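You operate a simulated robot arm through the tools that you are given. There is no shell and no other tool.

The job below is to be done with a simulated two-armed robot. You get a single attempt, and the scene is never put back.

Task
Back off all four flange nuts with the orange wrench.
Fine: about a quarter turn each; stand the wrench back on its peg.
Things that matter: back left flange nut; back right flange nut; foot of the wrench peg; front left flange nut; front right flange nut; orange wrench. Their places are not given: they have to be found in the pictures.

The check looks at the end state, three seconds after you hand in, the way a careful person would. Anything else that was tipped, shoved, dropped, spilled or broken makes it a failure.

Robot
Two 7-joint arms with fingered hands on one trunk that stands fixed in place. Base frame: the origin is at the foot of the trunk, x ahead of it, y to its left, z up. Units: mm, degrees, N and s.
The left shoulder is at [20, 269, 1197], the right one opposite. Payload 5 kg a hand.
The TCP of each hand is the grasp point between the finger pads, 42 mm short of the fingertips. In the tool frame z runs along the fingers and y along their closing line. Largest opening 208 mm; the body of the gripper starts 119 mm behind the TCP. The gripper is a hand of 4 fingers: y runs from the thumb to the fingers, the wrist lies at [0, 0, -317] in the tool frame.
Orientation is told as [roll, pitch, yaw] about the base's x, y, z axes, in that order, counted from this pose: with the fingers straight down and closing along the base's y, the tool's x points along the base's -x, its y along +y and its z along -z.

Tools
- The arms move only by the tool move_arm. It takes "left_motion", "right_motion" or both (then of equal length, played together; a hand with none holds still); each is a list of rows, each a list of 6 numbers: the shift along the tool's x, y, z in mm, then the turn, a rotation vector about the tool's x, y, z in degrees. In form: [[x, y, z, rx, ry, rz], ...]. A call has 1 to 20 rows; each row is the pose to reach, as a shift and turn from the pose commanded when the call began, along the tool's axes at that moment. A row lasts 0.2 s, in which the tool goes at most 50 mm and 8.6 degrees; a call with a longer step from one row to the next is refused whole. Where a pose cannot be reached the arm comes as near as it can. A force on the tool above 90 N (or 10 N above the force at the start of the call, whichever is more), or a blocked arm, ends the call early, and 0.2 s more pass. In this call time passes only in rows, and 0.2 s behind the last. It gives the time, the measured TCP pose, the force on the tool (base axes), the opening and the grip force at its end, in the units of the frame above (readings bear some noise), with the torque about the TCP (base axes, N m) and any sound that the robot's microphone picked up, and new pictures: "views" is both (left out), scene, wrist or none (wrist: the cameras of the hands that moved).
- Cameras (640 x 400 px; columns grow to the right, rows downward): "scene" is now at [155.2, 37.5, 1483.2]; the picture's right is [0.40, -0.92, 0.00], its down [-0.35, -0.15, -0.93] and it looks along [0.85, 0.37, -0.38] (base axes); focal length 334 px, centre (320, 200). "left" rides on the left gripper at [-93, 1, -146] in its tool frame; the picture's right is [-0.02, -1.00, 0.00], its down [0.84, -0.01, -0.54] and it looks along [0.54, -0.01, 0.84] (tool axes); focal length 280 px, centre (320, 200). "right" rides on the right gripper at [94, 1, -146] in its tool frame; the picture's right is [-0.01, 1.00, 0.00], its down [-0.84, -0.01, -0.54] and it looks along [-0.54, -0.01, 0.84] (tool axes); focal length 280 px, centre (320, 200).
- move_column(by): slides the trunk up (or, below 0, down) by that many mm; the arms and the scene camera ride with it, the base frame stays. It gives what a move gives, with no picture.
- move_fingers(finger1, finger2, finger3, thumb_bend, hand): sets how far each is bent, from 0 (flat) to 1 (curled in); at 0.3 the hand is open as for a grip, at 0.7 the pads meet at the TCP. One left out holds its place. A second passes; each finger stops where it meets its share of the squeeze, and holds until it gets a number again. It is the only way to open and close the hand. It gives what a move gives, with no picture; readings hold the bend of each and the force on the fingers (four entries, about 0 where the hand has none), thumb and palm.
- head_to(pan, tilt): turns the head with the scene camera to pan (to the left, within 80 degrees either way) and tilt (down, from -29 to 69), counted from straight ahead of the robot. It gives what a move gives, and a new picture of the scene camera.
- locate(camera, pixels): for up to 12 pixels [column, row] of the newest picture of that camera ("zoom" is the newest enlarged one), the place [x, y, z] in the base frame of the surface seen there, good to about 2 mm. The clock stands still meanwhile.
- inspect(camera, box): a new picture of the part [left, top, right, bottom] of that camera's present view, enlarged. The clock stands still meanwhile.
- close_job(): hands the job in; it is judged then, once.

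Unless the task says otherwise, let go and move clear before handing in.

The tools are called by a JSON object that holds its "name" and its "arguments". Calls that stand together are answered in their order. move_arm: Moves the arms, as the interface text tells. Its arguments: {"type":"object","properties":{"left_motion":{"type":"array"},"right_motion":{"type":"array"},"views":{"type":"string","enum":["both","scene","wrist","none"]}},"required":[]} The other tools are called the same way: move_column (by) slides the trunk up or down; move_fingers (finger1, finger2, finger3, thumb_bend, hand) moves the fingers one by one; head_to (pan, tilt) turns the head that bears the scene camera; locate (camera, pixels) gives the place of the surface under pixels of a picture; inspect (camera, box) takes an enlarged picture of a part of a camera's view; close_job () hands the job in.

At the start:

```text
time_s: 0.0
left_ee_pos: [431.8, 518.3, 1347.4]
left_ee_rot: [-0.1, -0.1, 25.6]
left_contact_force: [0.4, -0.4, 0.5]
left_wrist_torque: [-0.02, -0.01, 0.01]
left_gripper_width: 207.7
left_grasp_force: 0.0
left_shape: jaw
left_bend: [0.3, 0.3, 0.3, 0.3]
left_finger forces: [0.0, 0.0, 0.0, 0.0, 0.1, 0.0]
right_ee_pos: [467.6, -0.1, 1363.6]
right_ee_rot: [0.0, 0.1, 25.5]
right_contact_force: [0.1, -0.6, 0.3]
right_wrist_torque: [0.01, 0.01, 0.02]
right_gripper_width: 208.1
right_grasp_force: 0.0
right_shape: jaw
right_bend: [0.3, 0.3, 0.3, 0.3]
right_finger forces: [0.1, 0.0, 0.0, 0.1, 0.1, 0.0]
trunk travel left (down, up): [-575.0, 46.0]
head pan, tilt: [23.6, 22.3]
```

scene: 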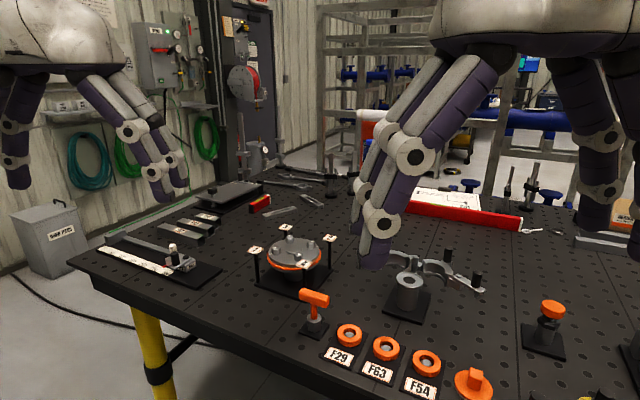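
right: 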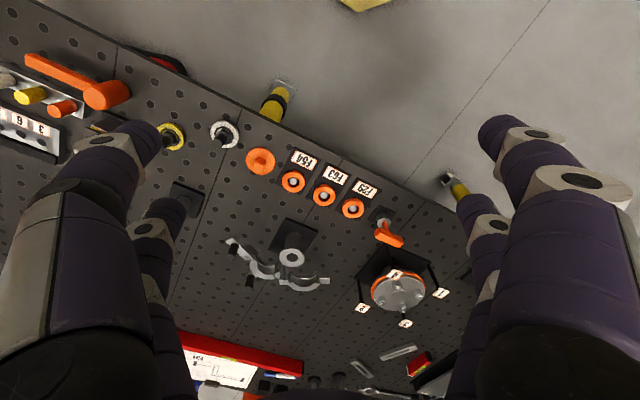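
left: 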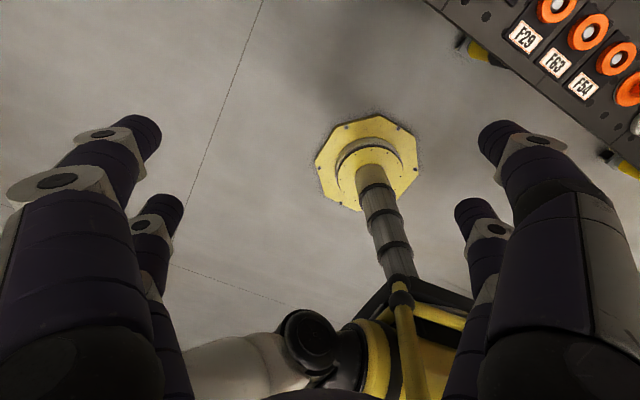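

The scene picture shows an orange-headed tool on a small peg near (314, 300) and a flange with an orange ring and lettered tags near (294, 255). I'll enlarge both areas to see the nuts and wrench.

{"name": "inspect", "arguments": {"camera": "scene", "box": [230, 215, 350, 290]}}

{"name": "inspect", "arguments": {"camera": "scene", "box": [270, 270, 366, 350]}}

{"name": "inspect", "arguments": {"camera": "right", "box": [330, 190, 470, 340]}}

```text
5.33 times, centred on (290, 252) of scene
```

zoom: 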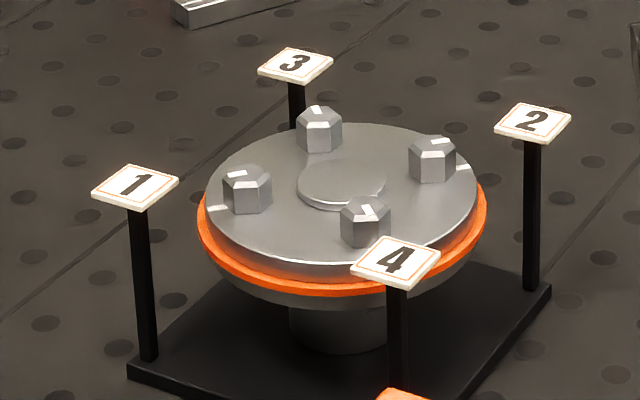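

```text
5.00 times, centred on (318, 310) of scene
```

zoom: 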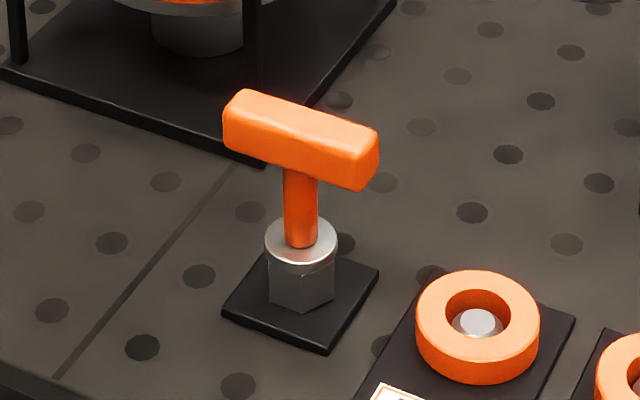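

```text
2.67 times, centred on (400, 265) of right
```

zoom: 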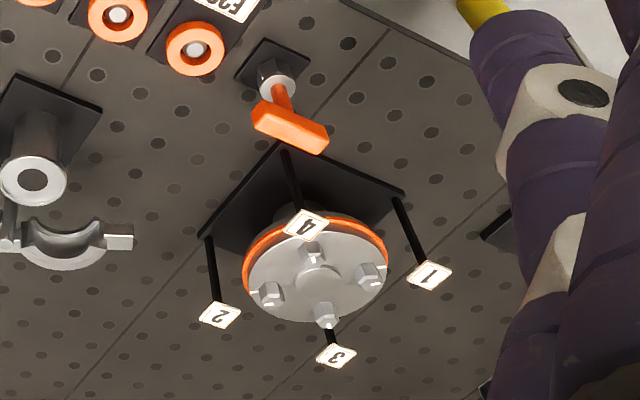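

The wrench is a T-handle socket standing on a hex peg, and the flange has four hex nuts with white witness marks and tags 1 to 4. Next I'll measure where they are.

{"name": "locate", "arguments": {"camera": "scene", "pixels": [[314, 298], [316, 330], [294, 249], [276, 248], [290, 239], [311, 243], [299, 255], [255, 249], [330, 237], [285, 227], [304, 263]]}}

{"name": "inspect", "arguments": {"camera": "scene", "box": [260, 225, 332, 270]}}

```text
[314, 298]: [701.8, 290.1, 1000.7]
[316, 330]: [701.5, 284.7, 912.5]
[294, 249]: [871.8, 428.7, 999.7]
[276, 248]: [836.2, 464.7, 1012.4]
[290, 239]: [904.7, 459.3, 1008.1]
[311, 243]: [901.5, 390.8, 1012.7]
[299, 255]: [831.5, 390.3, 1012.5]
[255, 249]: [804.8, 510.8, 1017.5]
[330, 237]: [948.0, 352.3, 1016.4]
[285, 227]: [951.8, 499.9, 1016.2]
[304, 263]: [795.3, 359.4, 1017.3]
```

```text
8.89 times, centred on (296, 248) of scene
```

zoom: 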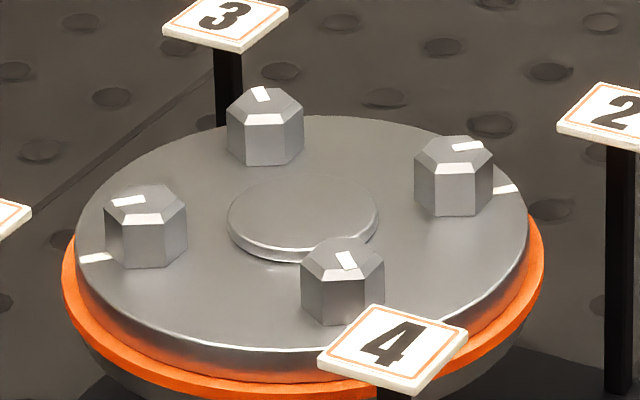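

In the zoom the four nuts sit near (147, 205), (264, 108), (453, 155) and (344, 260), with their marks pointing outward to marks on the flange. I'll locate their tops, marks and corners more exactly.

{"name": "locate", "arguments": {"camera": "zoom", "pixels": [[130, 201], [165, 197], [145, 205], [262, 94], [265, 108], [468, 146], [453, 153], [346, 260], [342, 255], [96, 258], [507, 189], [303, 210]]}}

{"name": "inspect", "arguments": {"camera": "scene", "box": [290, 280, 346, 350]}}

```text
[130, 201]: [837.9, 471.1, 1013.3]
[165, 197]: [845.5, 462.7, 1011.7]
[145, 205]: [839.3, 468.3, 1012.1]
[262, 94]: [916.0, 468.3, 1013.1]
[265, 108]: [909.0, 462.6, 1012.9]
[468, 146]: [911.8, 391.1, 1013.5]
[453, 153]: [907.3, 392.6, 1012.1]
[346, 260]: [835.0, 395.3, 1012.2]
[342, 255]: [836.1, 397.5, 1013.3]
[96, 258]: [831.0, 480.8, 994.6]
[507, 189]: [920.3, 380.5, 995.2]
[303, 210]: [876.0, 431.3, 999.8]
```

```text
5.71 times, centred on (318, 315) of scene
```

zoom: 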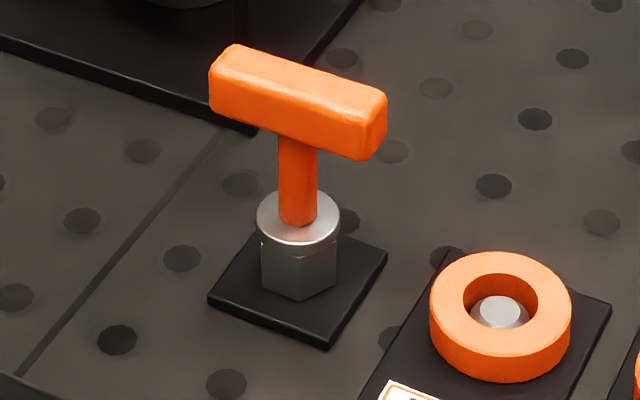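

{"name": "locate", "arguments": {"camera": "zoom", "pixels": [[235, 60], [370, 105], [300, 85], [297, 110], [230, 90], [365, 140], [297, 195], [298, 228], [297, 205], [298, 275], [298, 320], [215, 290]]}}

{"name": "locate", "arguments": {"camera": "scene", "pixels": [[349, 335], [386, 348], [408, 275], [440, 285], [474, 382], [270, 295], [255, 275], [275, 285], [180, 250], [130, 265]]}}

```text
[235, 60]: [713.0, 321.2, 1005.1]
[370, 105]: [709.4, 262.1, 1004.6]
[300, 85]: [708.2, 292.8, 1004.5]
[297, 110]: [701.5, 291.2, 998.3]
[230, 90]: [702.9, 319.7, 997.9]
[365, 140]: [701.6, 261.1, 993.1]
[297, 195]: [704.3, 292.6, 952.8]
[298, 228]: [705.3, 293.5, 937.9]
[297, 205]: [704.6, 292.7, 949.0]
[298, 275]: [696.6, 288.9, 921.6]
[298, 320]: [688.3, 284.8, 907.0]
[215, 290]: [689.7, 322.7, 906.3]
```

```text
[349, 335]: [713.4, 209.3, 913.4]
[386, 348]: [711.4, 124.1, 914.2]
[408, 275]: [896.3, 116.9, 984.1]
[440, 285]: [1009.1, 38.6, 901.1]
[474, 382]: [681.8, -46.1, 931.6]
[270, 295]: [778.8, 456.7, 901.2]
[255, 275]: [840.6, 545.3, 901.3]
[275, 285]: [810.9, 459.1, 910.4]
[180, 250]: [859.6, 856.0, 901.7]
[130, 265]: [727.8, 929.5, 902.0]
```

Nuts sit at about (838,467), (912,465), (908,392), (835,396) with tops at z≈1013, and the wrench bar is centred near (710,293,996) lying along y. The back nuts are near the limit of reach, so I'll raise the trunk first and then test reach in free air.

{"name": "move_column", "arguments": {"by": 45}}

```text
time_s: 0.9
left_ee_pos: [433.5, 517.9, 1391.6]
left_ee_rot: [0.0, 0.0, 25.6]
left_contact_force: [0.2, -0.3, -0.7]
left_wrist_torque: [0.06, 0.04, -0.01]
left_gripper_width: 207.9
left_grasp_force: 0.1
left_shape: jaw
left_bend: [0.3, 0.3, 0.3, 0.3]
left_finger forces: [0.0, 0.0, 0.0, 0.0, 0.1, 0.0]
right_ee_pos: [467.9, -0.2, 1408.7]
right_ee_rot: [-0.1, 0.0, 25.5]
right_contact_force: [0.6, -0.2, -0.3]
right_wrist_torque: [0.04, 0.02, 0.01]
right_gripper_width: 208.1
right_grasp_force: 0.0
right_shape: jaw
right_bend: [0.3, 0.3, 0.3, 0.3]
right_finger forces: [0.0, 0.0, 0.0, 0.0, 0.0, 0.0]
trunk travel left (down, up): [-620.0, 1.0]
head pan, tilt: [23.6, 22.3]
```

The trunk is up 45 mm. Now I'll fly the left hand in free air to above the flange at z≈1250 to view the nuts from above and test the reach.

{"name": "move_arm", "arguments": {"left_motion": [[-29.7, -22.4, 11.7, 0, 0, 0], [-59.4, -44.7, 23.5, 0, 0, 0], [-89, -67, 35, 0, 0, 0], [-118.7, -89.4, 47, 0, 0, 0], [-148.4, -111.7, 58.7, 0, 0, 0], [-178, -134, 70.5, 0, 0, 0], [-207.8, -156.4, 82.2, 0, 0, 0], [-237.5, -178.8, 94, 0, 0, 0], [-267, -201, 105.7, 0, 0, 0], [-296.8, -223.5, 117.5, 0, 0, 0], [-326.5, -245.8, 129, 0, 0, 0], [-356.2, -268.2, 141, 0, 0, 0]], "views": "both"}}

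```text
time_s: 3.5
left_ee_pos: [852.2, 438.5, 1241.7]
left_ee_rot: [-0.1, 0.0, 25.8]
left_contact_force: [1.6, -0.2, 1.6]
left_wrist_torque: [-0.08, 0.2, 0.03]
left_gripper_width: 207.9
left_grasp_force: 0.0
left_shape: jaw
left_bend: [0.3, 0.3, 0.3, 0.3]
left_finger forces: [0.1, 0.0, 0.1, 0.1, 0.1, 0.1]
left hand out of reach, approached as far as the arm can: row 12
right_ee_pos: [471.2, -0.6, 1407.1]
right_ee_rot: [0.0, 0.3, 25.6]
right_contact_force: [3.0, 0.5, -0.3]
right_wrist_torque: [0.03, 0.51, 0.03]
right_gripper_width: 207.8
right_grasp_force: 0.0
right_shape: jaw
right_bend: [0.3, 0.3, 0.3, 0.3]
right_finger forces: [0.1, 0.0, 0.1, 0.0, 0.0, 0.0]
trunk travel left (down, up): [-620.0, 1.0]
head pan, tilt: [23.6, 22.3]
```

scene: 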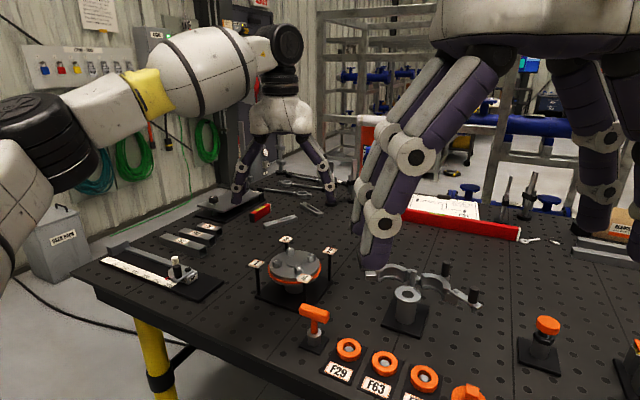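
left: 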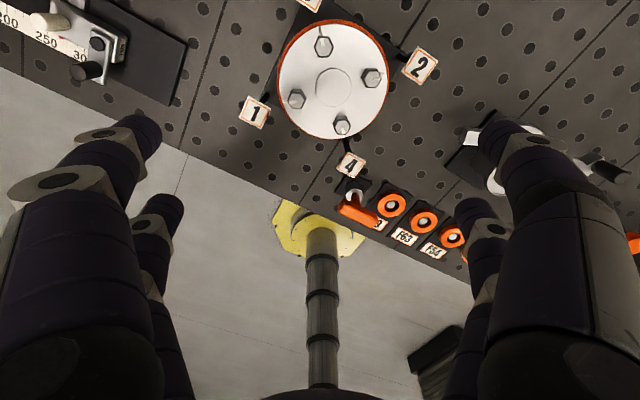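

The hand topped out at (852, 438, 1242), so the wrist reach is about 906 mm from the shoulder and the back nuts will need a slightly tilted hand. The left camera sees all four nuts from above near (333, 85), so I'll enlarge it to read the hex orientations.

{"name": "inspect", "arguments": {"camera": "left", "box": [265, 15, 401, 140]}}

{"name": "inspect", "arguments": {"camera": "left", "box": [330, 160, 400, 230]}}

```text
3.20 times, centred on (333, 78) of left
```

zoom: 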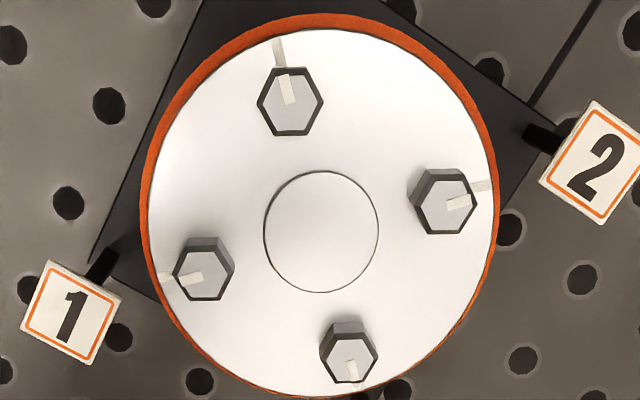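

```text
5.71 times, centred on (365, 195) of left
```

zoom: 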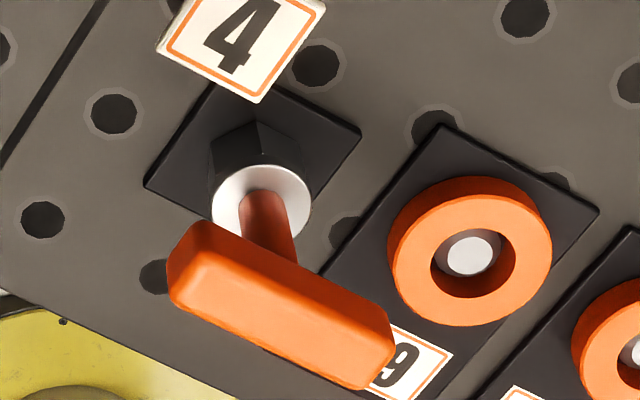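

Nuts are numbered 1 front-left, 2 back-right, 3 back-left, 4 front-right, and the hexes are readable from above. I'll locate points on the wrench in this zoom first.

{"name": "locate", "arguments": {"camera": "zoom", "pixels": [[182, 290], [355, 372], [205, 235], [378, 320], [280, 305], [265, 175], [238, 215], [262, 238], [225, 150], [262, 135], [290, 150], [350, 130]]}}

{"name": "inspect", "arguments": {"camera": "left", "box": [270, 20, 398, 140]}}

```text
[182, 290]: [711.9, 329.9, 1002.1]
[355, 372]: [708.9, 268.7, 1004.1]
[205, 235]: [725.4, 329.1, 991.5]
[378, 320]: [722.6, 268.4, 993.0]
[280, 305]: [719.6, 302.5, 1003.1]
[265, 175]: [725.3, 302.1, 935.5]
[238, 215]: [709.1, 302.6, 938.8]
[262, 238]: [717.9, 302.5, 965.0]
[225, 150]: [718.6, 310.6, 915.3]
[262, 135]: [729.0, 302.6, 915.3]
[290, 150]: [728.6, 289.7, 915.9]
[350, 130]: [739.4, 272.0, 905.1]
```

```text
3.33 times, centred on (334, 80) of left
```

zoom: 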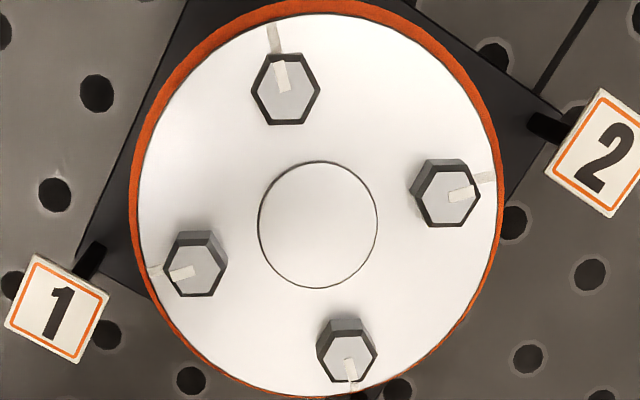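

The bar centre comes out at about (712, 295, 996) with a hex sleeve at its foot. I'll zoom into each nut to get the hex angles.

{"name": "inspect", "arguments": {"camera": "left", "box": [314, 30, 362, 60]}}

{"name": "inspect", "arguments": {"camera": "left", "box": [276, 84, 324, 114]}}

{"name": "inspect", "arguments": {"camera": "left", "box": [348, 62, 396, 92]}}

{"name": "inspect", "arguments": {"camera": "left", "box": [318, 110, 366, 140]}}

```text
13.33 times, centred on (338, 45) of left
```

zoom: 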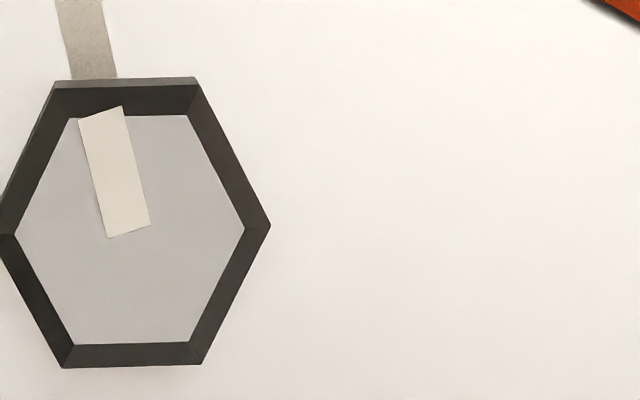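

```text
13.33 times, centred on (300, 99) of left
```

zoom: 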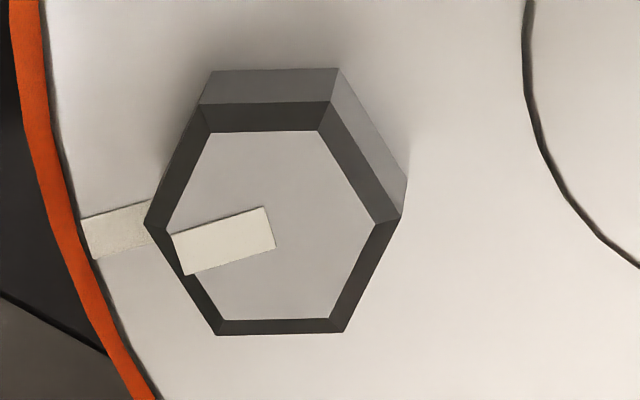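

```text
13.33 times, centred on (372, 77) of left
```

zoom: 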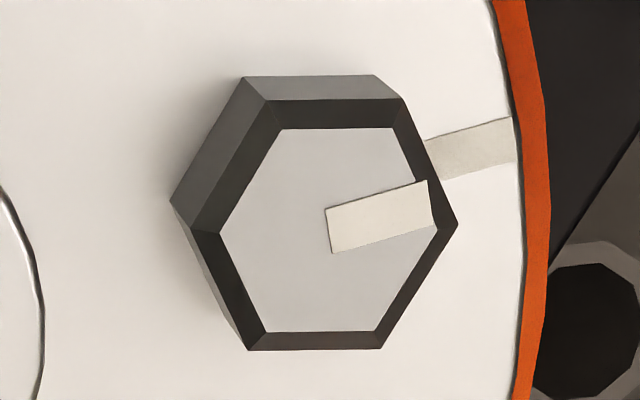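

```text
13.33 times, centred on (342, 125) of left
```

zoom: 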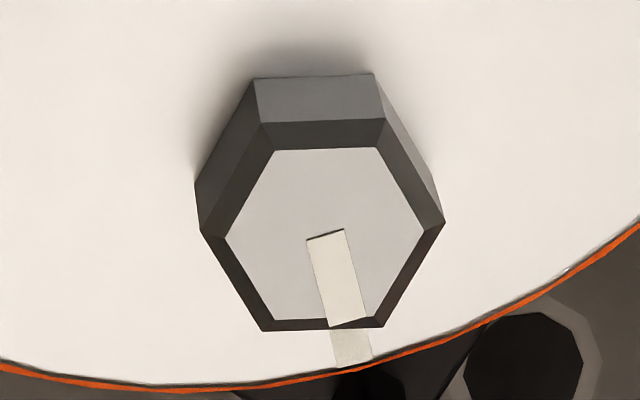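

All four nuts share one hex orientation (corners near -2 degrees mod 60, about 24 mm across corners), and their witness marks line up with the flange marks. Next I'll zoom on the wrench's socket and bar for angles and size.

{"name": "inspect", "arguments": {"camera": "left", "box": [336, 170, 384, 200]}}

{"name": "inspect", "arguments": {"camera": "left", "box": [338, 188, 386, 230]}}

{"name": "inspect", "arguments": {"camera": "scene", "box": [295, 300, 335, 355]}}

```text
13.33 times, centred on (360, 185) of left
```

zoom: 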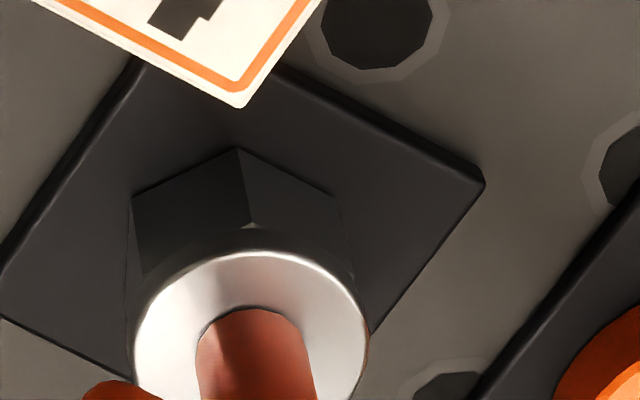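

```text
9.52 times, centred on (362, 209) of left
```

zoom: 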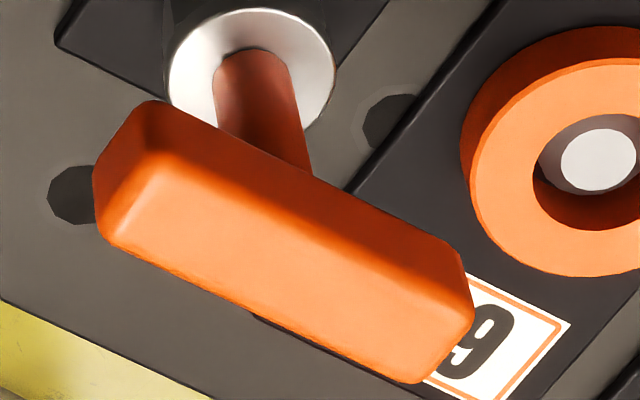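

```text
7.27 times, centred on (315, 328) of scene
```

zoom: 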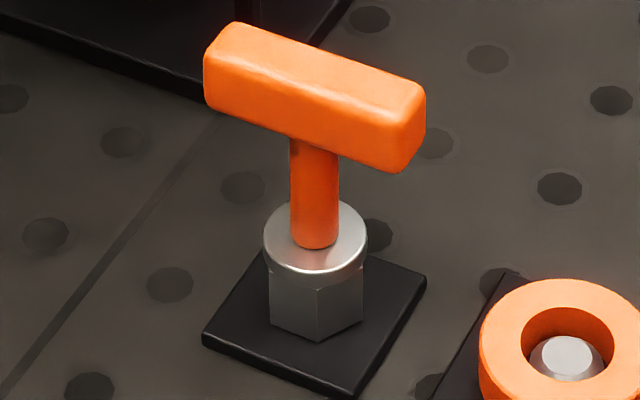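

The wrench's hex sleeve has corners near 27 degrees mod 60 with the bar at about 87 degrees, so it must turn 30, 90 or 150 degrees to fit the nuts. The back nuts are just out of reach with a vertical hand, so I'll test a 20-degree hand tilt in free air.

{"name": "move_arm", "arguments": {"left_motion": [[0, 0, 0, 0, -7, 0], [0, 0, 0, 0, -14, 0], [0, 0, 0, 0, -20, 0]], "views": "none"}}

```text
time_s: 4.3
left_ee_pos: [846.6, 437.9, 1244.4]
left_ee_rot: [-0.1, -20.1, 25.7]
left_contact_force: [-1.5, -0.4, 0.3]
left_wrist_torque: [0.03, -0.03, 0.0]
left_gripper_width: 208.3
left_grasp_force: 0.1
left_shape: jaw
left_bend: [0.3, 0.3, 0.3, 0.3]
left_finger forces: [0.0, 0.1, 0.1, 0.1, 0.1, 0.1]
right_ee_pos: [465.7, -0.8, 1410.6]
right_ee_rot: [0.0, -0.1, 25.6]
right_contact_force: [0.0, -1.1, 2.1]
right_wrist_torque: [0.0, -0.08, -0.02]
right_gripper_width: 208.1
right_grasp_force: 0.0
right_shape: jaw
right_bend: [0.3, 0.3, 0.3, 0.3]
right_finger forces: [0.1, 0.0, 0.1, 0.1, 0.1, 0.0]
trunk travel left (down, up): [-620.0, 1.0]
head pan, tilt: [23.6, 22.3]
```

The tilted hand moves freely. Now I'll test the hover over nut 3 at z≈1110 (empty-handed, fingertips well above the tags) and swing the yaw up to 87 degrees.

{"name": "move_arm", "arguments": {"left_motion": [[-5.3, -1.6, 37.7, 0, 0, 0], [-10.6, -3.3, 75.4, 0, 0, 0], [-16, -5, 113, 0, 0, 0], [-21.3, -6.6, 150.8, 0, 0, 0], [-21.3, -6.6, 150.8, -2.63, 0, -7.22], [-21.3, -6.6, 150.8, -5.26, 0, -14.45], [-21.3, -6.6, 150.8, -7.9, 0, -21.7], [-21.3, -6.6, 150.8, -10.5, 0, -28.9], [-21.3, -6.6, 150.8, -13.2, 0, -36.1], [-21.3, -6.6, 150.8, -15.8, 0, -43.4], [-21.3, -6.6, 150.8, -18.4, 0, -50.6], [-21.3, -6.6, 150.8, -21.0, 0, -57.8]], "views": "both"}}

```text
time_s: 6.9
left_ee_pos: [858.5, 493.8, 1110.4]
left_ee_rot: [-0.5, -19.8, 87.2]
left_contact_force: [-0.2, -0.6, 0.2]
left_wrist_torque: [0.0, -0.01, -0.01]
left_gripper_width: 208.1
left_grasp_force: 0.0
left_shape: jaw
left_bend: [0.3, 0.3, 0.3, 0.3]
left_finger forces: [0.0, 0.0, 0.0, 0.0, 0.0, 0.0]
left hand out of reach, approached as far as the arm can: row 8, 9, 10, 11, 12
right_ee_pos: [467.2, 0.0, 1408.9]
right_ee_rot: [0.0, 0.1, 25.6]
right_contact_force: [0.7, 0.3, -0.1]
right_wrist_torque: [-0.02, 0.02, 0.01]
right_gripper_width: 207.9
right_grasp_force: 0.1
right_shape: jaw
right_bend: [0.3, 0.3, 0.3, 0.3]
right_finger forces: [0.0, 0.1, 0.0, 0.0, 0.0, 0.1]
trunk travel left (down, up): [-620.0, 1.0]
head pan, tilt: [23.6, 22.3]
```

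scene: 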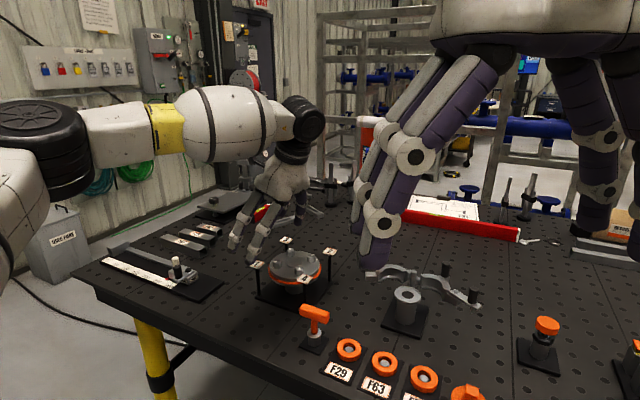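
left: 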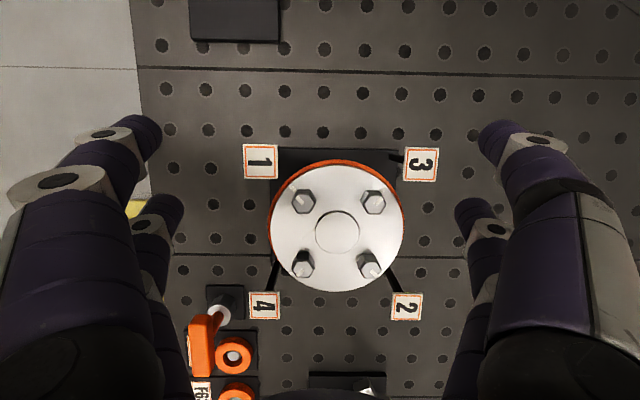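

At yaw 87 over nut 3 the arm hit a limit (stuck at (858, 494)), from about yaw 56 on. I'll now test the opposite sweep, back through yaw 26 down to -63, over nut 3.

{"name": "move_arm", "arguments": {"left_motion": [[3.3, -7.1, -1.2, 2.63, 0, 7.22], [6.6, -14.2, -2.3, 5.26, 0, 14.45], [9.9, -21.3, -3.5, 7.9, 0, 21.7], [13.2, -28.4, -4.6, 10.5, 0, 28.9], [16.5, -35.5, -5.8, 13.2, 0, 36.1], [19.8, -42.7, -6.9, 15.8, 0, 43.4], [23.1, -49.8, -8, 18.4, 0, 50.6], [26.5, -56.9, -9.2, 21.0, 0, 57.8], [26.5, -56.9, -9.2, 23.8, 0, 65.3], [26.5, -56.9, -9.2, 26.6, 0, 72.8], [26.5, -56.9, -9.2, 29.3, 0, 80.4], [26.5, -56.9, -9.2, 32.0, 0, 87.9], [26.5, -56.9, -9.2, 34.8, 0, 95.5], [26.5, -56.9, -9.2, 37.5, 0, 103.1], [26.5, -56.9, -9.2, 40.3, 0, 110.7], [26.5, -56.9, -9.2, 43.0, 0, 118.3], [26.5, -56.9, -9.2, 45.8, 0, 125.9], [26.5, -56.9, -9.2, 48.6, 0, 133.5], [26.5, -56.9, -9.2, 51.3, 0, 141]], "views": "both"}}

```text
time_s: 10.9
left_ee_pos: [913.7, 463.1, 1107.7]
left_ee_rot: [0.0, -20.1, -63.1]
left_contact_force: [-0.6, -0.1, -1.4]
left_wrist_torque: [-0.01, 0.05, 0.0]
left_gripper_width: 207.9
left_grasp_force: 0.1
left_shape: jaw
left_bend: [0.3, 0.3, 0.3, 0.3]
left_finger forces: [0.0, 0.0, 0.0, 0.0, 0.0, 0.0]
right_ee_pos: [468.1, -0.7, 1409.8]
right_ee_rot: [0.0, 0.0, 25.5]
right_contact_force: [0.5, 0.4, -0.4]
right_wrist_torque: [-0.02, 0.06, 0.03]
right_gripper_width: 207.9
right_grasp_force: 0.1
right_shape: jaw
right_bend: [0.3, 0.3, 0.3, 0.3]
right_finger forces: [0.1, 0.1, 0.1, 0.0, 0.0, 0.0]
trunk travel left (down, up): [-620.0, 1.0]
head pan, tilt: [23.6, 22.3]
```

scene: 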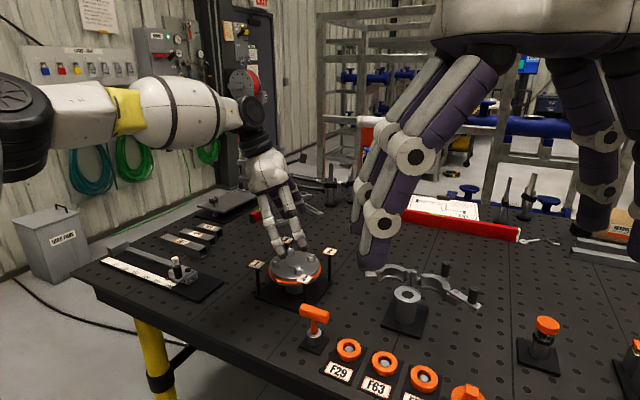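
left: 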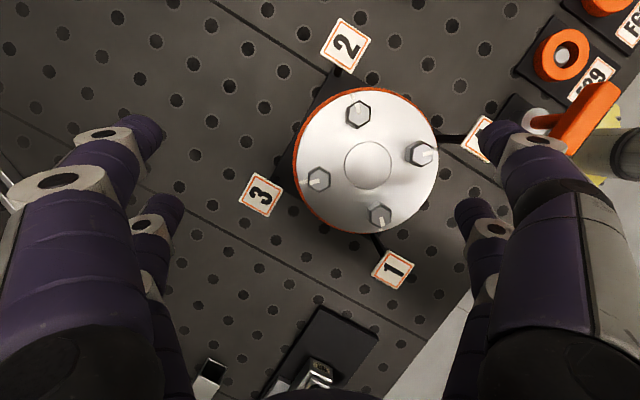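

Nut 3 is fully reachable with the tilted hand from yaw 26 down to -63, so I can start each nut at yaw -63 and finish at +27. Next I'll move above the wrench near (712, 294) at yaw -93, checking that this is reachable.

{"name": "move_arm", "arguments": {"left_motion": [[-10.1, -36.6, -2.8, 1.45, 0, 3.99], [-20.1, -73.3, -5.5, 2.9, 0, 7.97], [-30.2, -109.9, -8.3, 4.35, 0, 11.96], [-40.3, -146.5, -11.1, 5.8, 0, 15.9], [-50.4, -183.1, -13.9, 7.26, 0, 19.9], [-60.4, -219.8, -16.6, 8.7, 0, 23.9], [-70.5, -256.4, -19.4, 10.16, 0, 27.9]], "views": "both"}}

```text
time_s: 12.5
left_ee_pos: [709.8, 292.0, 1153.1]
left_ee_rot: [0.1, -20.1, -92.7]
left_contact_force: [-0.8, 0.6, 1.2]
left_wrist_torque: [0.08, -0.07, 0.01]
left_gripper_width: 208.0
left_grasp_force: 0.0
left_shape: jaw
left_bend: [0.3, 0.3, 0.3, 0.3]
left_finger forces: [0.0, 0.0, 0.1, 0.0, 0.0, 0.1]
right_ee_pos: [466.1, -2.0, 1410.2]
right_ee_rot: [0.0, -0.1, 25.6]
right_contact_force: [-1.2, -0.8, -0.6]
right_wrist_torque: [0.04, -0.06, 0.0]
right_gripper_width: 207.8
right_grasp_force: 0.0
right_shape: jaw
right_bend: [0.3, 0.3, 0.3, 0.3]
right_finger forces: [0.1, 0.0, 0.1, 0.1, 0.0, 0.0]
trunk travel left (down, up): [-620.0, 1.0]
head pan, tilt: [23.6, 22.3]
```

scene: 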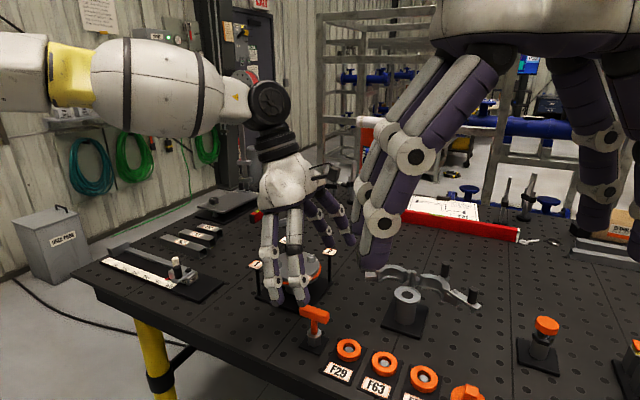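
left: 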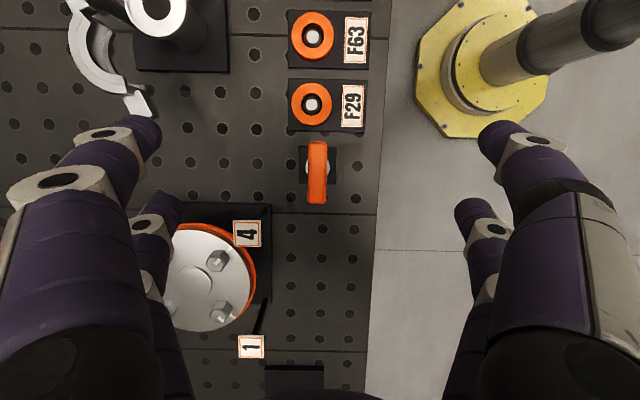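

The hand is above the wrench with the bar in view at (317, 173). I'll zoom there and measure the bar's ends and sides with this camera.

{"name": "inspect", "arguments": {"camera": "left", "box": [285, 130, 349, 214]}}

```text
4.76 times, centred on (317, 172) of left
```

zoom: 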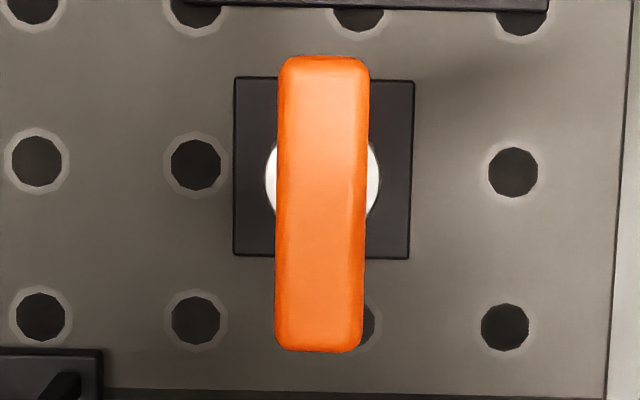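

{"name": "locate", "arguments": {"camera": "zoom", "pixels": [[325, 66], [318, 340], [286, 100], [360, 100], [282, 300], [356, 300], [320, 200], [270, 180], [375, 180], [236, 168], [412, 168], [322, 70]]}}

{"name": "inspect", "arguments": {"camera": "left", "box": [297, 140, 339, 166]}}

{"name": "inspect", "arguments": {"camera": "left", "box": [297, 184, 339, 210]}}

```text
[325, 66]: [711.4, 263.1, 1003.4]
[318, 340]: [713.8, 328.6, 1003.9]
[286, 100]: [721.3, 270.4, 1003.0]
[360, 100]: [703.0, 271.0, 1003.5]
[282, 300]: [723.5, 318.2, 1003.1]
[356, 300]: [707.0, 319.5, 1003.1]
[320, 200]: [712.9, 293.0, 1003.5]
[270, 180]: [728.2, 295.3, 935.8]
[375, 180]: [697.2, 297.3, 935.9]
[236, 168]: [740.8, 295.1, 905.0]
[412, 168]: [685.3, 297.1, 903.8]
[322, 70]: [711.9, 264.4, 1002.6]
```

```text
15.24 times, centred on (318, 153) of left
```

zoom: 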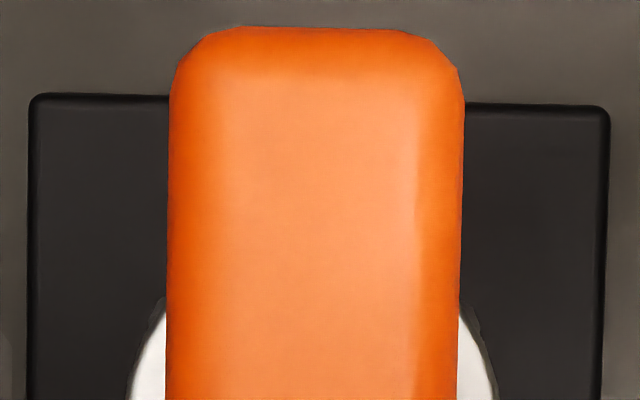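

```text
15.24 times, centred on (318, 197) of left
```

zoom: 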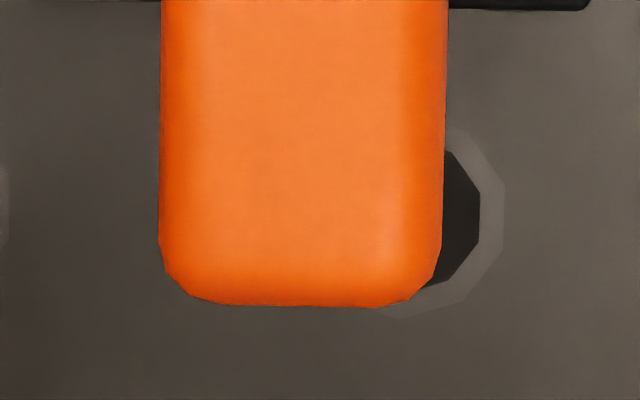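

The bar's centre measures about (713, 296), top z≈1003.5, 71 mm long, 22 mm wide, at about 87 degrees. I'll part-close the fingers here in free air to see how they are laid out and what opening results.

{"name": "move_fingers", "arguments": {"hand": "left", "finger1": 0.52, "finger2": 0.52, "finger3": 0.52, "thumb_bend": 0.52}}

{"name": "inspect", "arguments": {"camera": "left", "box": [0, 0, 640, 400]}}

```text
time_s: 13.5
left_ee_pos: [711.2, 294.0, 1151.4]
left_ee_rot: [0.1, -19.9, -92.6]
left_contact_force: [-0.2, 0.3, -0.6]
left_wrist_torque: [0.02, -0.01, 0.01]
left_gripper_width: 102.8
left_grasp_force: 0.1
left_shape: fingers
left_bend: [0.52, 0.52, 0.52, 0.52]
left_finger forces: [0.0, 0.0, 0.1, 0.0, 0.0, 0.1]
right_ee_pos: [467.8, -0.8, 1409.1]
right_ee_rot: [0.0, 0.0, 25.5]
right_contact_force: [-0.5, 0.0, -0.1]
right_wrist_torque: [-0.03, 0.05, -0.01]
right_gripper_width: 207.8
right_grasp_force: 0.1
right_shape: jaw
right_bend: [0.3, 0.3, 0.3, 0.3]
right_finger forces: [0.1, 0.0, 0.1, 0.0, 0.1, 0.0]
trunk travel left (down, up): [-620.0, 1.0]
head pan, tilt: [23.6, 22.3]
```

```text
1.00 times, centred on (320, 200) of left (not enlarged: the box is as wide or as high as the picture)
```

zoom: 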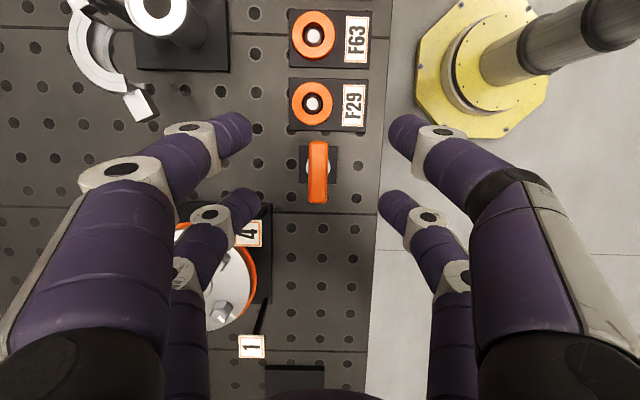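

The hand has two pairs of fingers spaced about ±28 mm along the tool x, which suits the 71 mm bar well. Opening is 103 mm; I'll descend 100 mm straight down toward the bar, correcting about 3 mm in x and y.

{"name": "move_arm", "arguments": {"left_motion": [[9.3, 0.6, 23.2, 0, 0, 0], [18.5, 1.2, 46.5, 0, 0, 0], [27.8, 1.8, 69.7, 0, 0, 0], [37.1, 2.4, 92.9, 0, 0, 0], [37.1, 2.4, 92.9, 0, 0, 0]], "views": "both"}}

```text
time_s: 14.7
left_ee_pos: [715.0, 295.3, 1049.4]
left_ee_rot: [0.1, -19.9, -92.7]
left_contact_force: [-0.5, 0.1, 0.2]
left_wrist_torque: [0.04, 0.0, -0.01]
left_gripper_width: 102.9
left_grasp_force: 0.0
left_shape: fingers
left_bend: [0.52, 0.52, 0.52, 0.52]
left_finger forces: [0.0, 0.1, 0.0, 0.0, 0.0, 0.0]
right_ee_pos: [466.5, 0.7, 1410.4]
right_ee_rot: [0.0, -0.1, 25.6]
right_contact_force: [-0.1, -0.4, 0.1]
right_wrist_torque: [0.02, -0.02, 0.02]
right_gripper_width: 208.0
right_grasp_force: 0.1
right_shape: jaw
right_bend: [0.3, 0.3, 0.3, 0.3]
right_finger forces: [0.1, 0.0, 0.0, 0.0, 0.1, 0.0]
trunk travel left (down, up): [-620.0, 1.0]
head pan, tilt: [23.6, 22.3]
```

scene: 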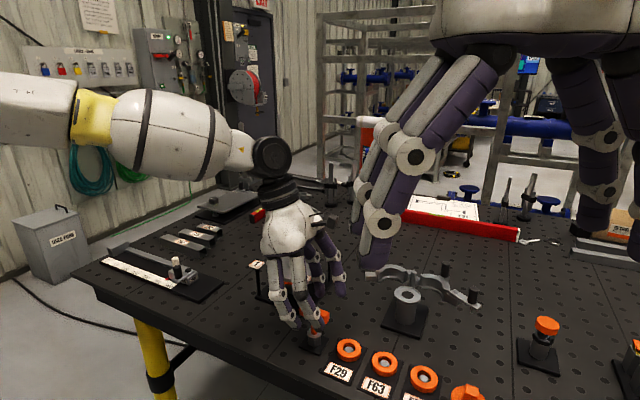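
left: 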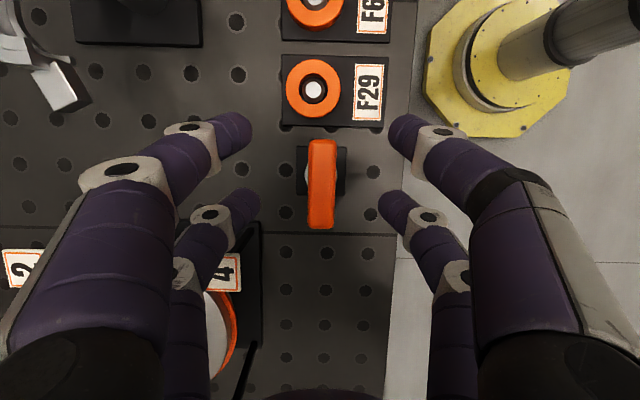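

At this height the bar appears centred at u≈321.7 against an expected 318.5, so it is about 2.3 mm toward the robot and turned about 0.7 degree from the hand. I'll correct both and descend to put the TCP at the bar's mid-height (z≈997).

{"name": "move_arm", "arguments": {"left_motion": [[4.6, -1.1, 12.4, 0.12, 0, 0.33], [9.2, -2.2, 24.8, 0.24, 0, 0.66], [13.9, -2.2, 37.3, 0.24, 0, 0.66], [18.5, -2.2, 49.7, 0.24, 0, 0.66], [18.5, -2.2, 49.7, 0.24, 0, 0.66]], "views": "both"}}

```text
time_s: 15.9
left_ee_pos: [711.6, 298.1, 997.3]
left_ee_rot: [0.1, -20.0, -93.4]
left_contact_force: [0.0, -2.2, 1.6]
left_wrist_torque: [0.13, -0.18, -0.14]
left_gripper_width: 102.6
left_grasp_force: 1.2
left_shape: fingers
left_bend: [0.52, 0.52, 0.52, 0.52]
left_finger forces: [0.1, 2.5, 0.0, 0.0, 0.0, 0.1]
right_ee_pos: [466.9, -0.7, 1409.1]
right_ee_rot: [-0.1, 0.0, 25.7]
right_contact_force: [-0.5, -0.3, 0.3]
right_wrist_torque: [-0.01, 0.02, -0.02]
right_gripper_width: 207.8
right_grasp_force: 0.2
right_shape: jaw
right_bend: [0.3, 0.3, 0.3, 0.3]
right_finger forces: [0.1, 0.0, 0.0, 0.0, 0.0, 0.1]
trunk travel left (down, up): [-620.0, 1.0]
head pan, tilt: [23.6, 22.3]
```

scene: 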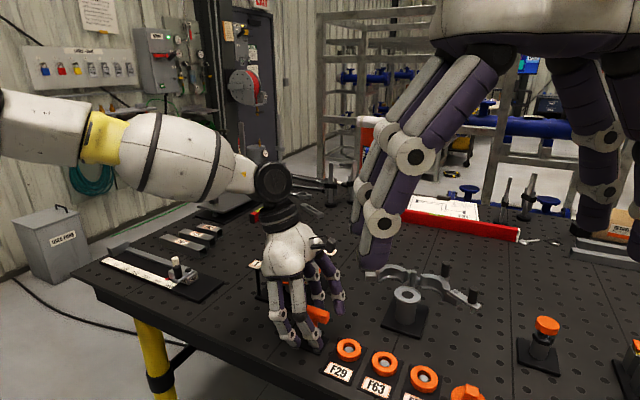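
left: 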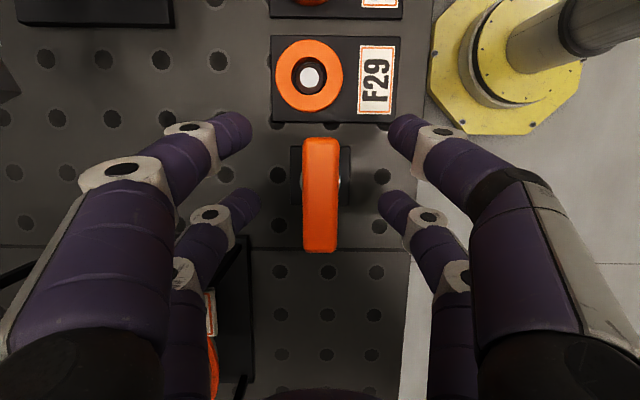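

Finger 2 reads 2.5 N: the back finger on the flange side is touching something, most likely tag 4 near image (210, 305). I'll back straight up at once.

{"name": "move_arm", "arguments": {"left_motion": [[-6, 0, -16.3, 0, 0, 0], [-11.9, 0, -32.6, 0, 0, 0], [-17.8, 0, -48.9, 0, 0, 0], [-34.2, 0, -94, 0, 0, 0]], "views": "both"}}

```text
time_s: 16.9
left_ee_pos: [713.8, 296.3, 1099.4]
left_ee_rot: [0.0, -19.9, -93.4]
left_contact_force: [-1.5, -1.0, 0.2]
left_wrist_torque: [0.09, -0.14, 0.0]
left_gripper_width: 102.5
left_grasp_force: 0.0
left_shape: fingers
left_bend: [0.52, 0.52, 0.52, 0.52]
left_finger forces: [0.0, 0.0, 0.0, 0.1, 0.1, 0.0]
right_ee_pos: [466.7, -1.3, 1410.5]
right_ee_rot: [0.0, 0.0, 25.6]
right_contact_force: [-1.5, -1.3, 0.5]
right_wrist_torque: [0.1, -0.15, 0.0]
right_gripper_width: 208.0
right_grasp_force: 0.0
right_shape: jaw
right_bend: [0.3, 0.3, 0.3, 0.3]
right_finger forces: [0.1, 0.0, 0.0, 0.0, 0.0, 0.0]
trunk travel left (down, up): [-620.0, 1.0]
head pan, tilt: [23.6, 22.3]
```

scene: 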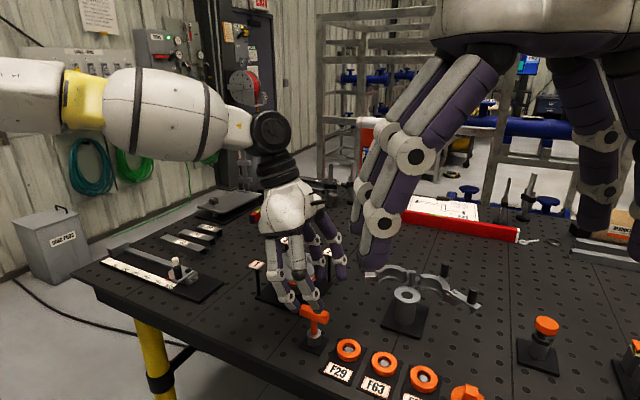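
left: 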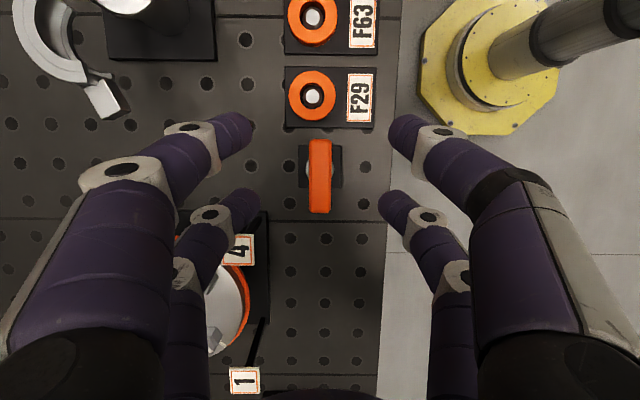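

The finger is free again. I'll check that tag 4 has not moved (it was at (795, 359, 1017)) using this view at (238, 250).

{"name": "locate", "arguments": {"camera": "left", "pixels": [[240, 250], [236, 240], [247, 238], [250, 262], [228, 262], [243, 381]]}}

{"name": "inspect", "arguments": {"camera": "left", "box": [150, 215, 290, 395]}}

{"name": "inspect", "arguments": {"camera": "scene", "box": [240, 230, 350, 350]}}

```text
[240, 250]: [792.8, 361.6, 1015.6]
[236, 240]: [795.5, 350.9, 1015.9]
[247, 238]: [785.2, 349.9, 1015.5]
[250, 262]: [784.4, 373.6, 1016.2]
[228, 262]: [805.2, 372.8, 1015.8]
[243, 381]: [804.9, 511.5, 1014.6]
```

```text
2.22 times, centred on (220, 305) of left
```

zoom: 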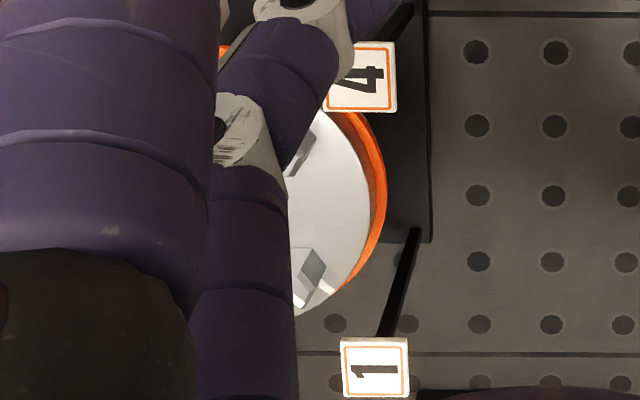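

```text
3.33 times, centred on (295, 290) of scene
```

zoom: 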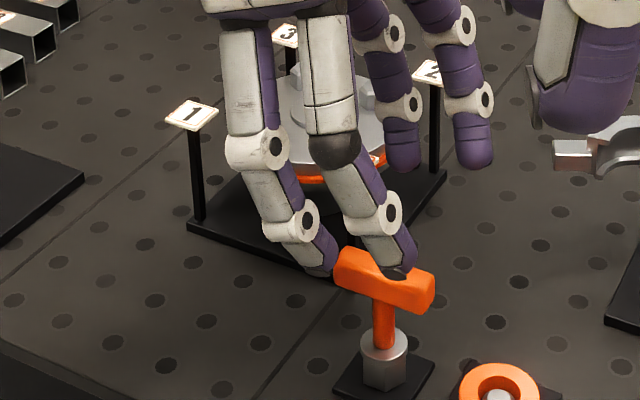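

Tag 4 is unmoved at (795, 361, 1016), spanning x 784–806. I'll narrow the hand to about 55 mm so the finger clears x=784 at tag height, then look again.

{"name": "move_fingers", "arguments": {"hand": "left", "finger1": 0.6, "finger2": 0.6, "finger3": 0.6, "thumb_bend": 0.6}}

{"name": "inspect", "arguments": {"camera": "left", "box": [0, 0, 640, 400]}}

{"name": "inspect", "arguments": {"camera": "scene", "box": [240, 200, 370, 350]}}

```text
time_s: 17.9
left_ee_pos: [715.5, 297.2, 1097.6]
left_ee_rot: [0.0, -20.0, -93.3]
left_contact_force: [0.3, 0.4, 0.3]
left_wrist_torque: [-0.02, 0.05, -0.01]
left_gripper_width: 60.8
left_grasp_force: 0.0
left_shape: fingers
left_bend: [0.6, 0.6, 0.6, 0.6]
left_finger forces: [0.0, 0.0, 0.0, 0.1, 0.1, 0.0]
right_ee_pos: [467.3, -0.2, 1409.9]
right_ee_rot: [0.1, -0.1, 25.7]
right_contact_force: [0.7, -0.3, -0.3]
right_wrist_torque: [0.0, 0.04, -0.02]
right_gripper_width: 208.1
right_grasp_force: 0.1
right_shape: jaw
right_bend: [0.3, 0.3, 0.3, 0.3]
right_finger forces: [0.0, 0.0, 0.0, 0.0, 0.0, 0.0]
trunk travel left (down, up): [-620.0, 1.0]
head pan, tilt: [23.6, 22.3]
```

```text
1.00 times, centred on (320, 200) of left (not enlarged: the box is as wide or as high as the picture)
```

zoom: 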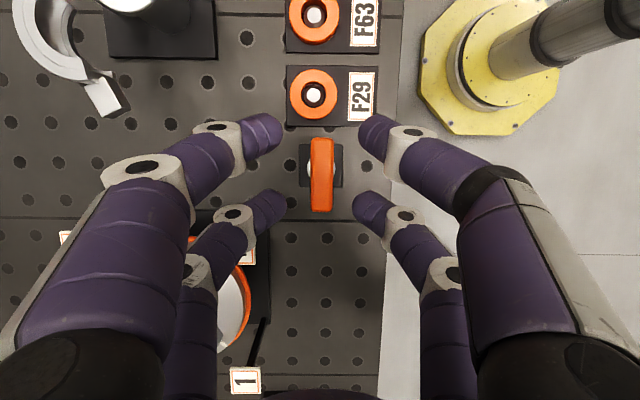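

```text
2.67 times, centred on (305, 275) of scene
```

zoom: 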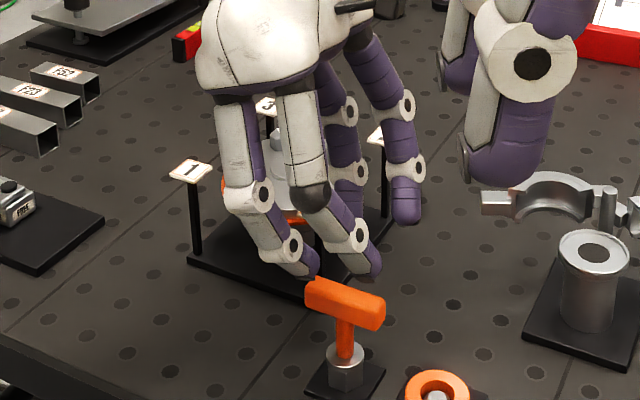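

At bend 0.6 the fingers lean inward toward the tips. I'll close further in free air to roughly the bar's width to see the true pad geometry before gripping.

{"name": "move_fingers", "arguments": {"hand": "left", "finger1": 0.655, "finger2": 0.655, "finger3": 0.655, "thumb_bend": 0.655}}

{"name": "inspect", "arguments": {"camera": "left", "box": [200, 60, 440, 260]}}

{"name": "inspect", "arguments": {"camera": "scene", "box": [250, 200, 350, 320]}}

```text
time_s: 18.9
left_ee_pos: [713.3, 297.6, 1098.1]
left_ee_rot: [0.0, -20.0, -93.3]
left_contact_force: [0.8, 0.4, -0.5]
left_wrist_torque: [0.01, -0.01, -0.02]
left_gripper_width: 35.5
left_grasp_force: 0.1
left_shape: fingers
left_bend: [0.65, 0.65, 0.65, 0.65]
left_finger forces: [0.0, 0.0, 0.1, 0.2, 0.1, 0.0]
right_ee_pos: [468.1, 0.8, 1410.7]
right_ee_rot: [0.0, 0.0, 25.5]
right_contact_force: [0.5, -0.3, 0.5]
right_wrist_torque: [0.02, 0.0, 0.02]
right_gripper_width: 207.8
right_grasp_force: 0.0
right_shape: jaw
right_bend: [0.3, 0.3, 0.3, 0.3]
right_finger forces: [0.1, 0.1, 0.0, 0.0, 0.0, 0.0]
trunk travel left (down, up): [-620.0, 1.0]
head pan, tilt: [23.6, 22.3]
```

```text
2.00 times, centred on (320, 160) of left
```

zoom: 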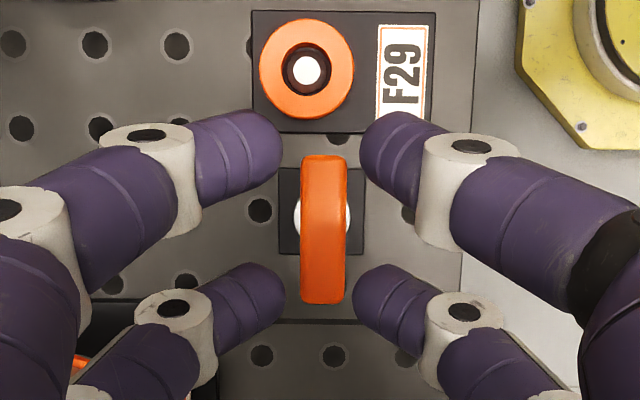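

```text
3.33 times, centred on (300, 260) of scene
```

zoom: 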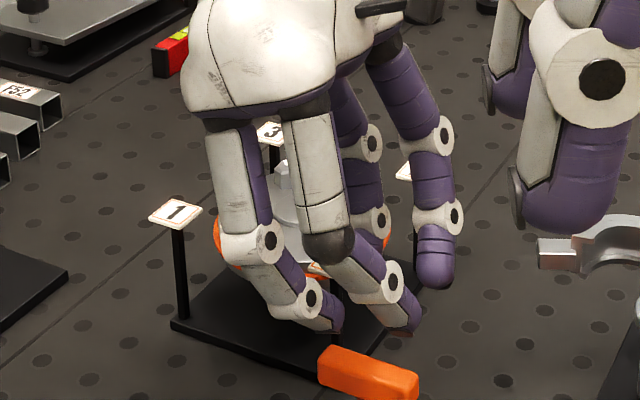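

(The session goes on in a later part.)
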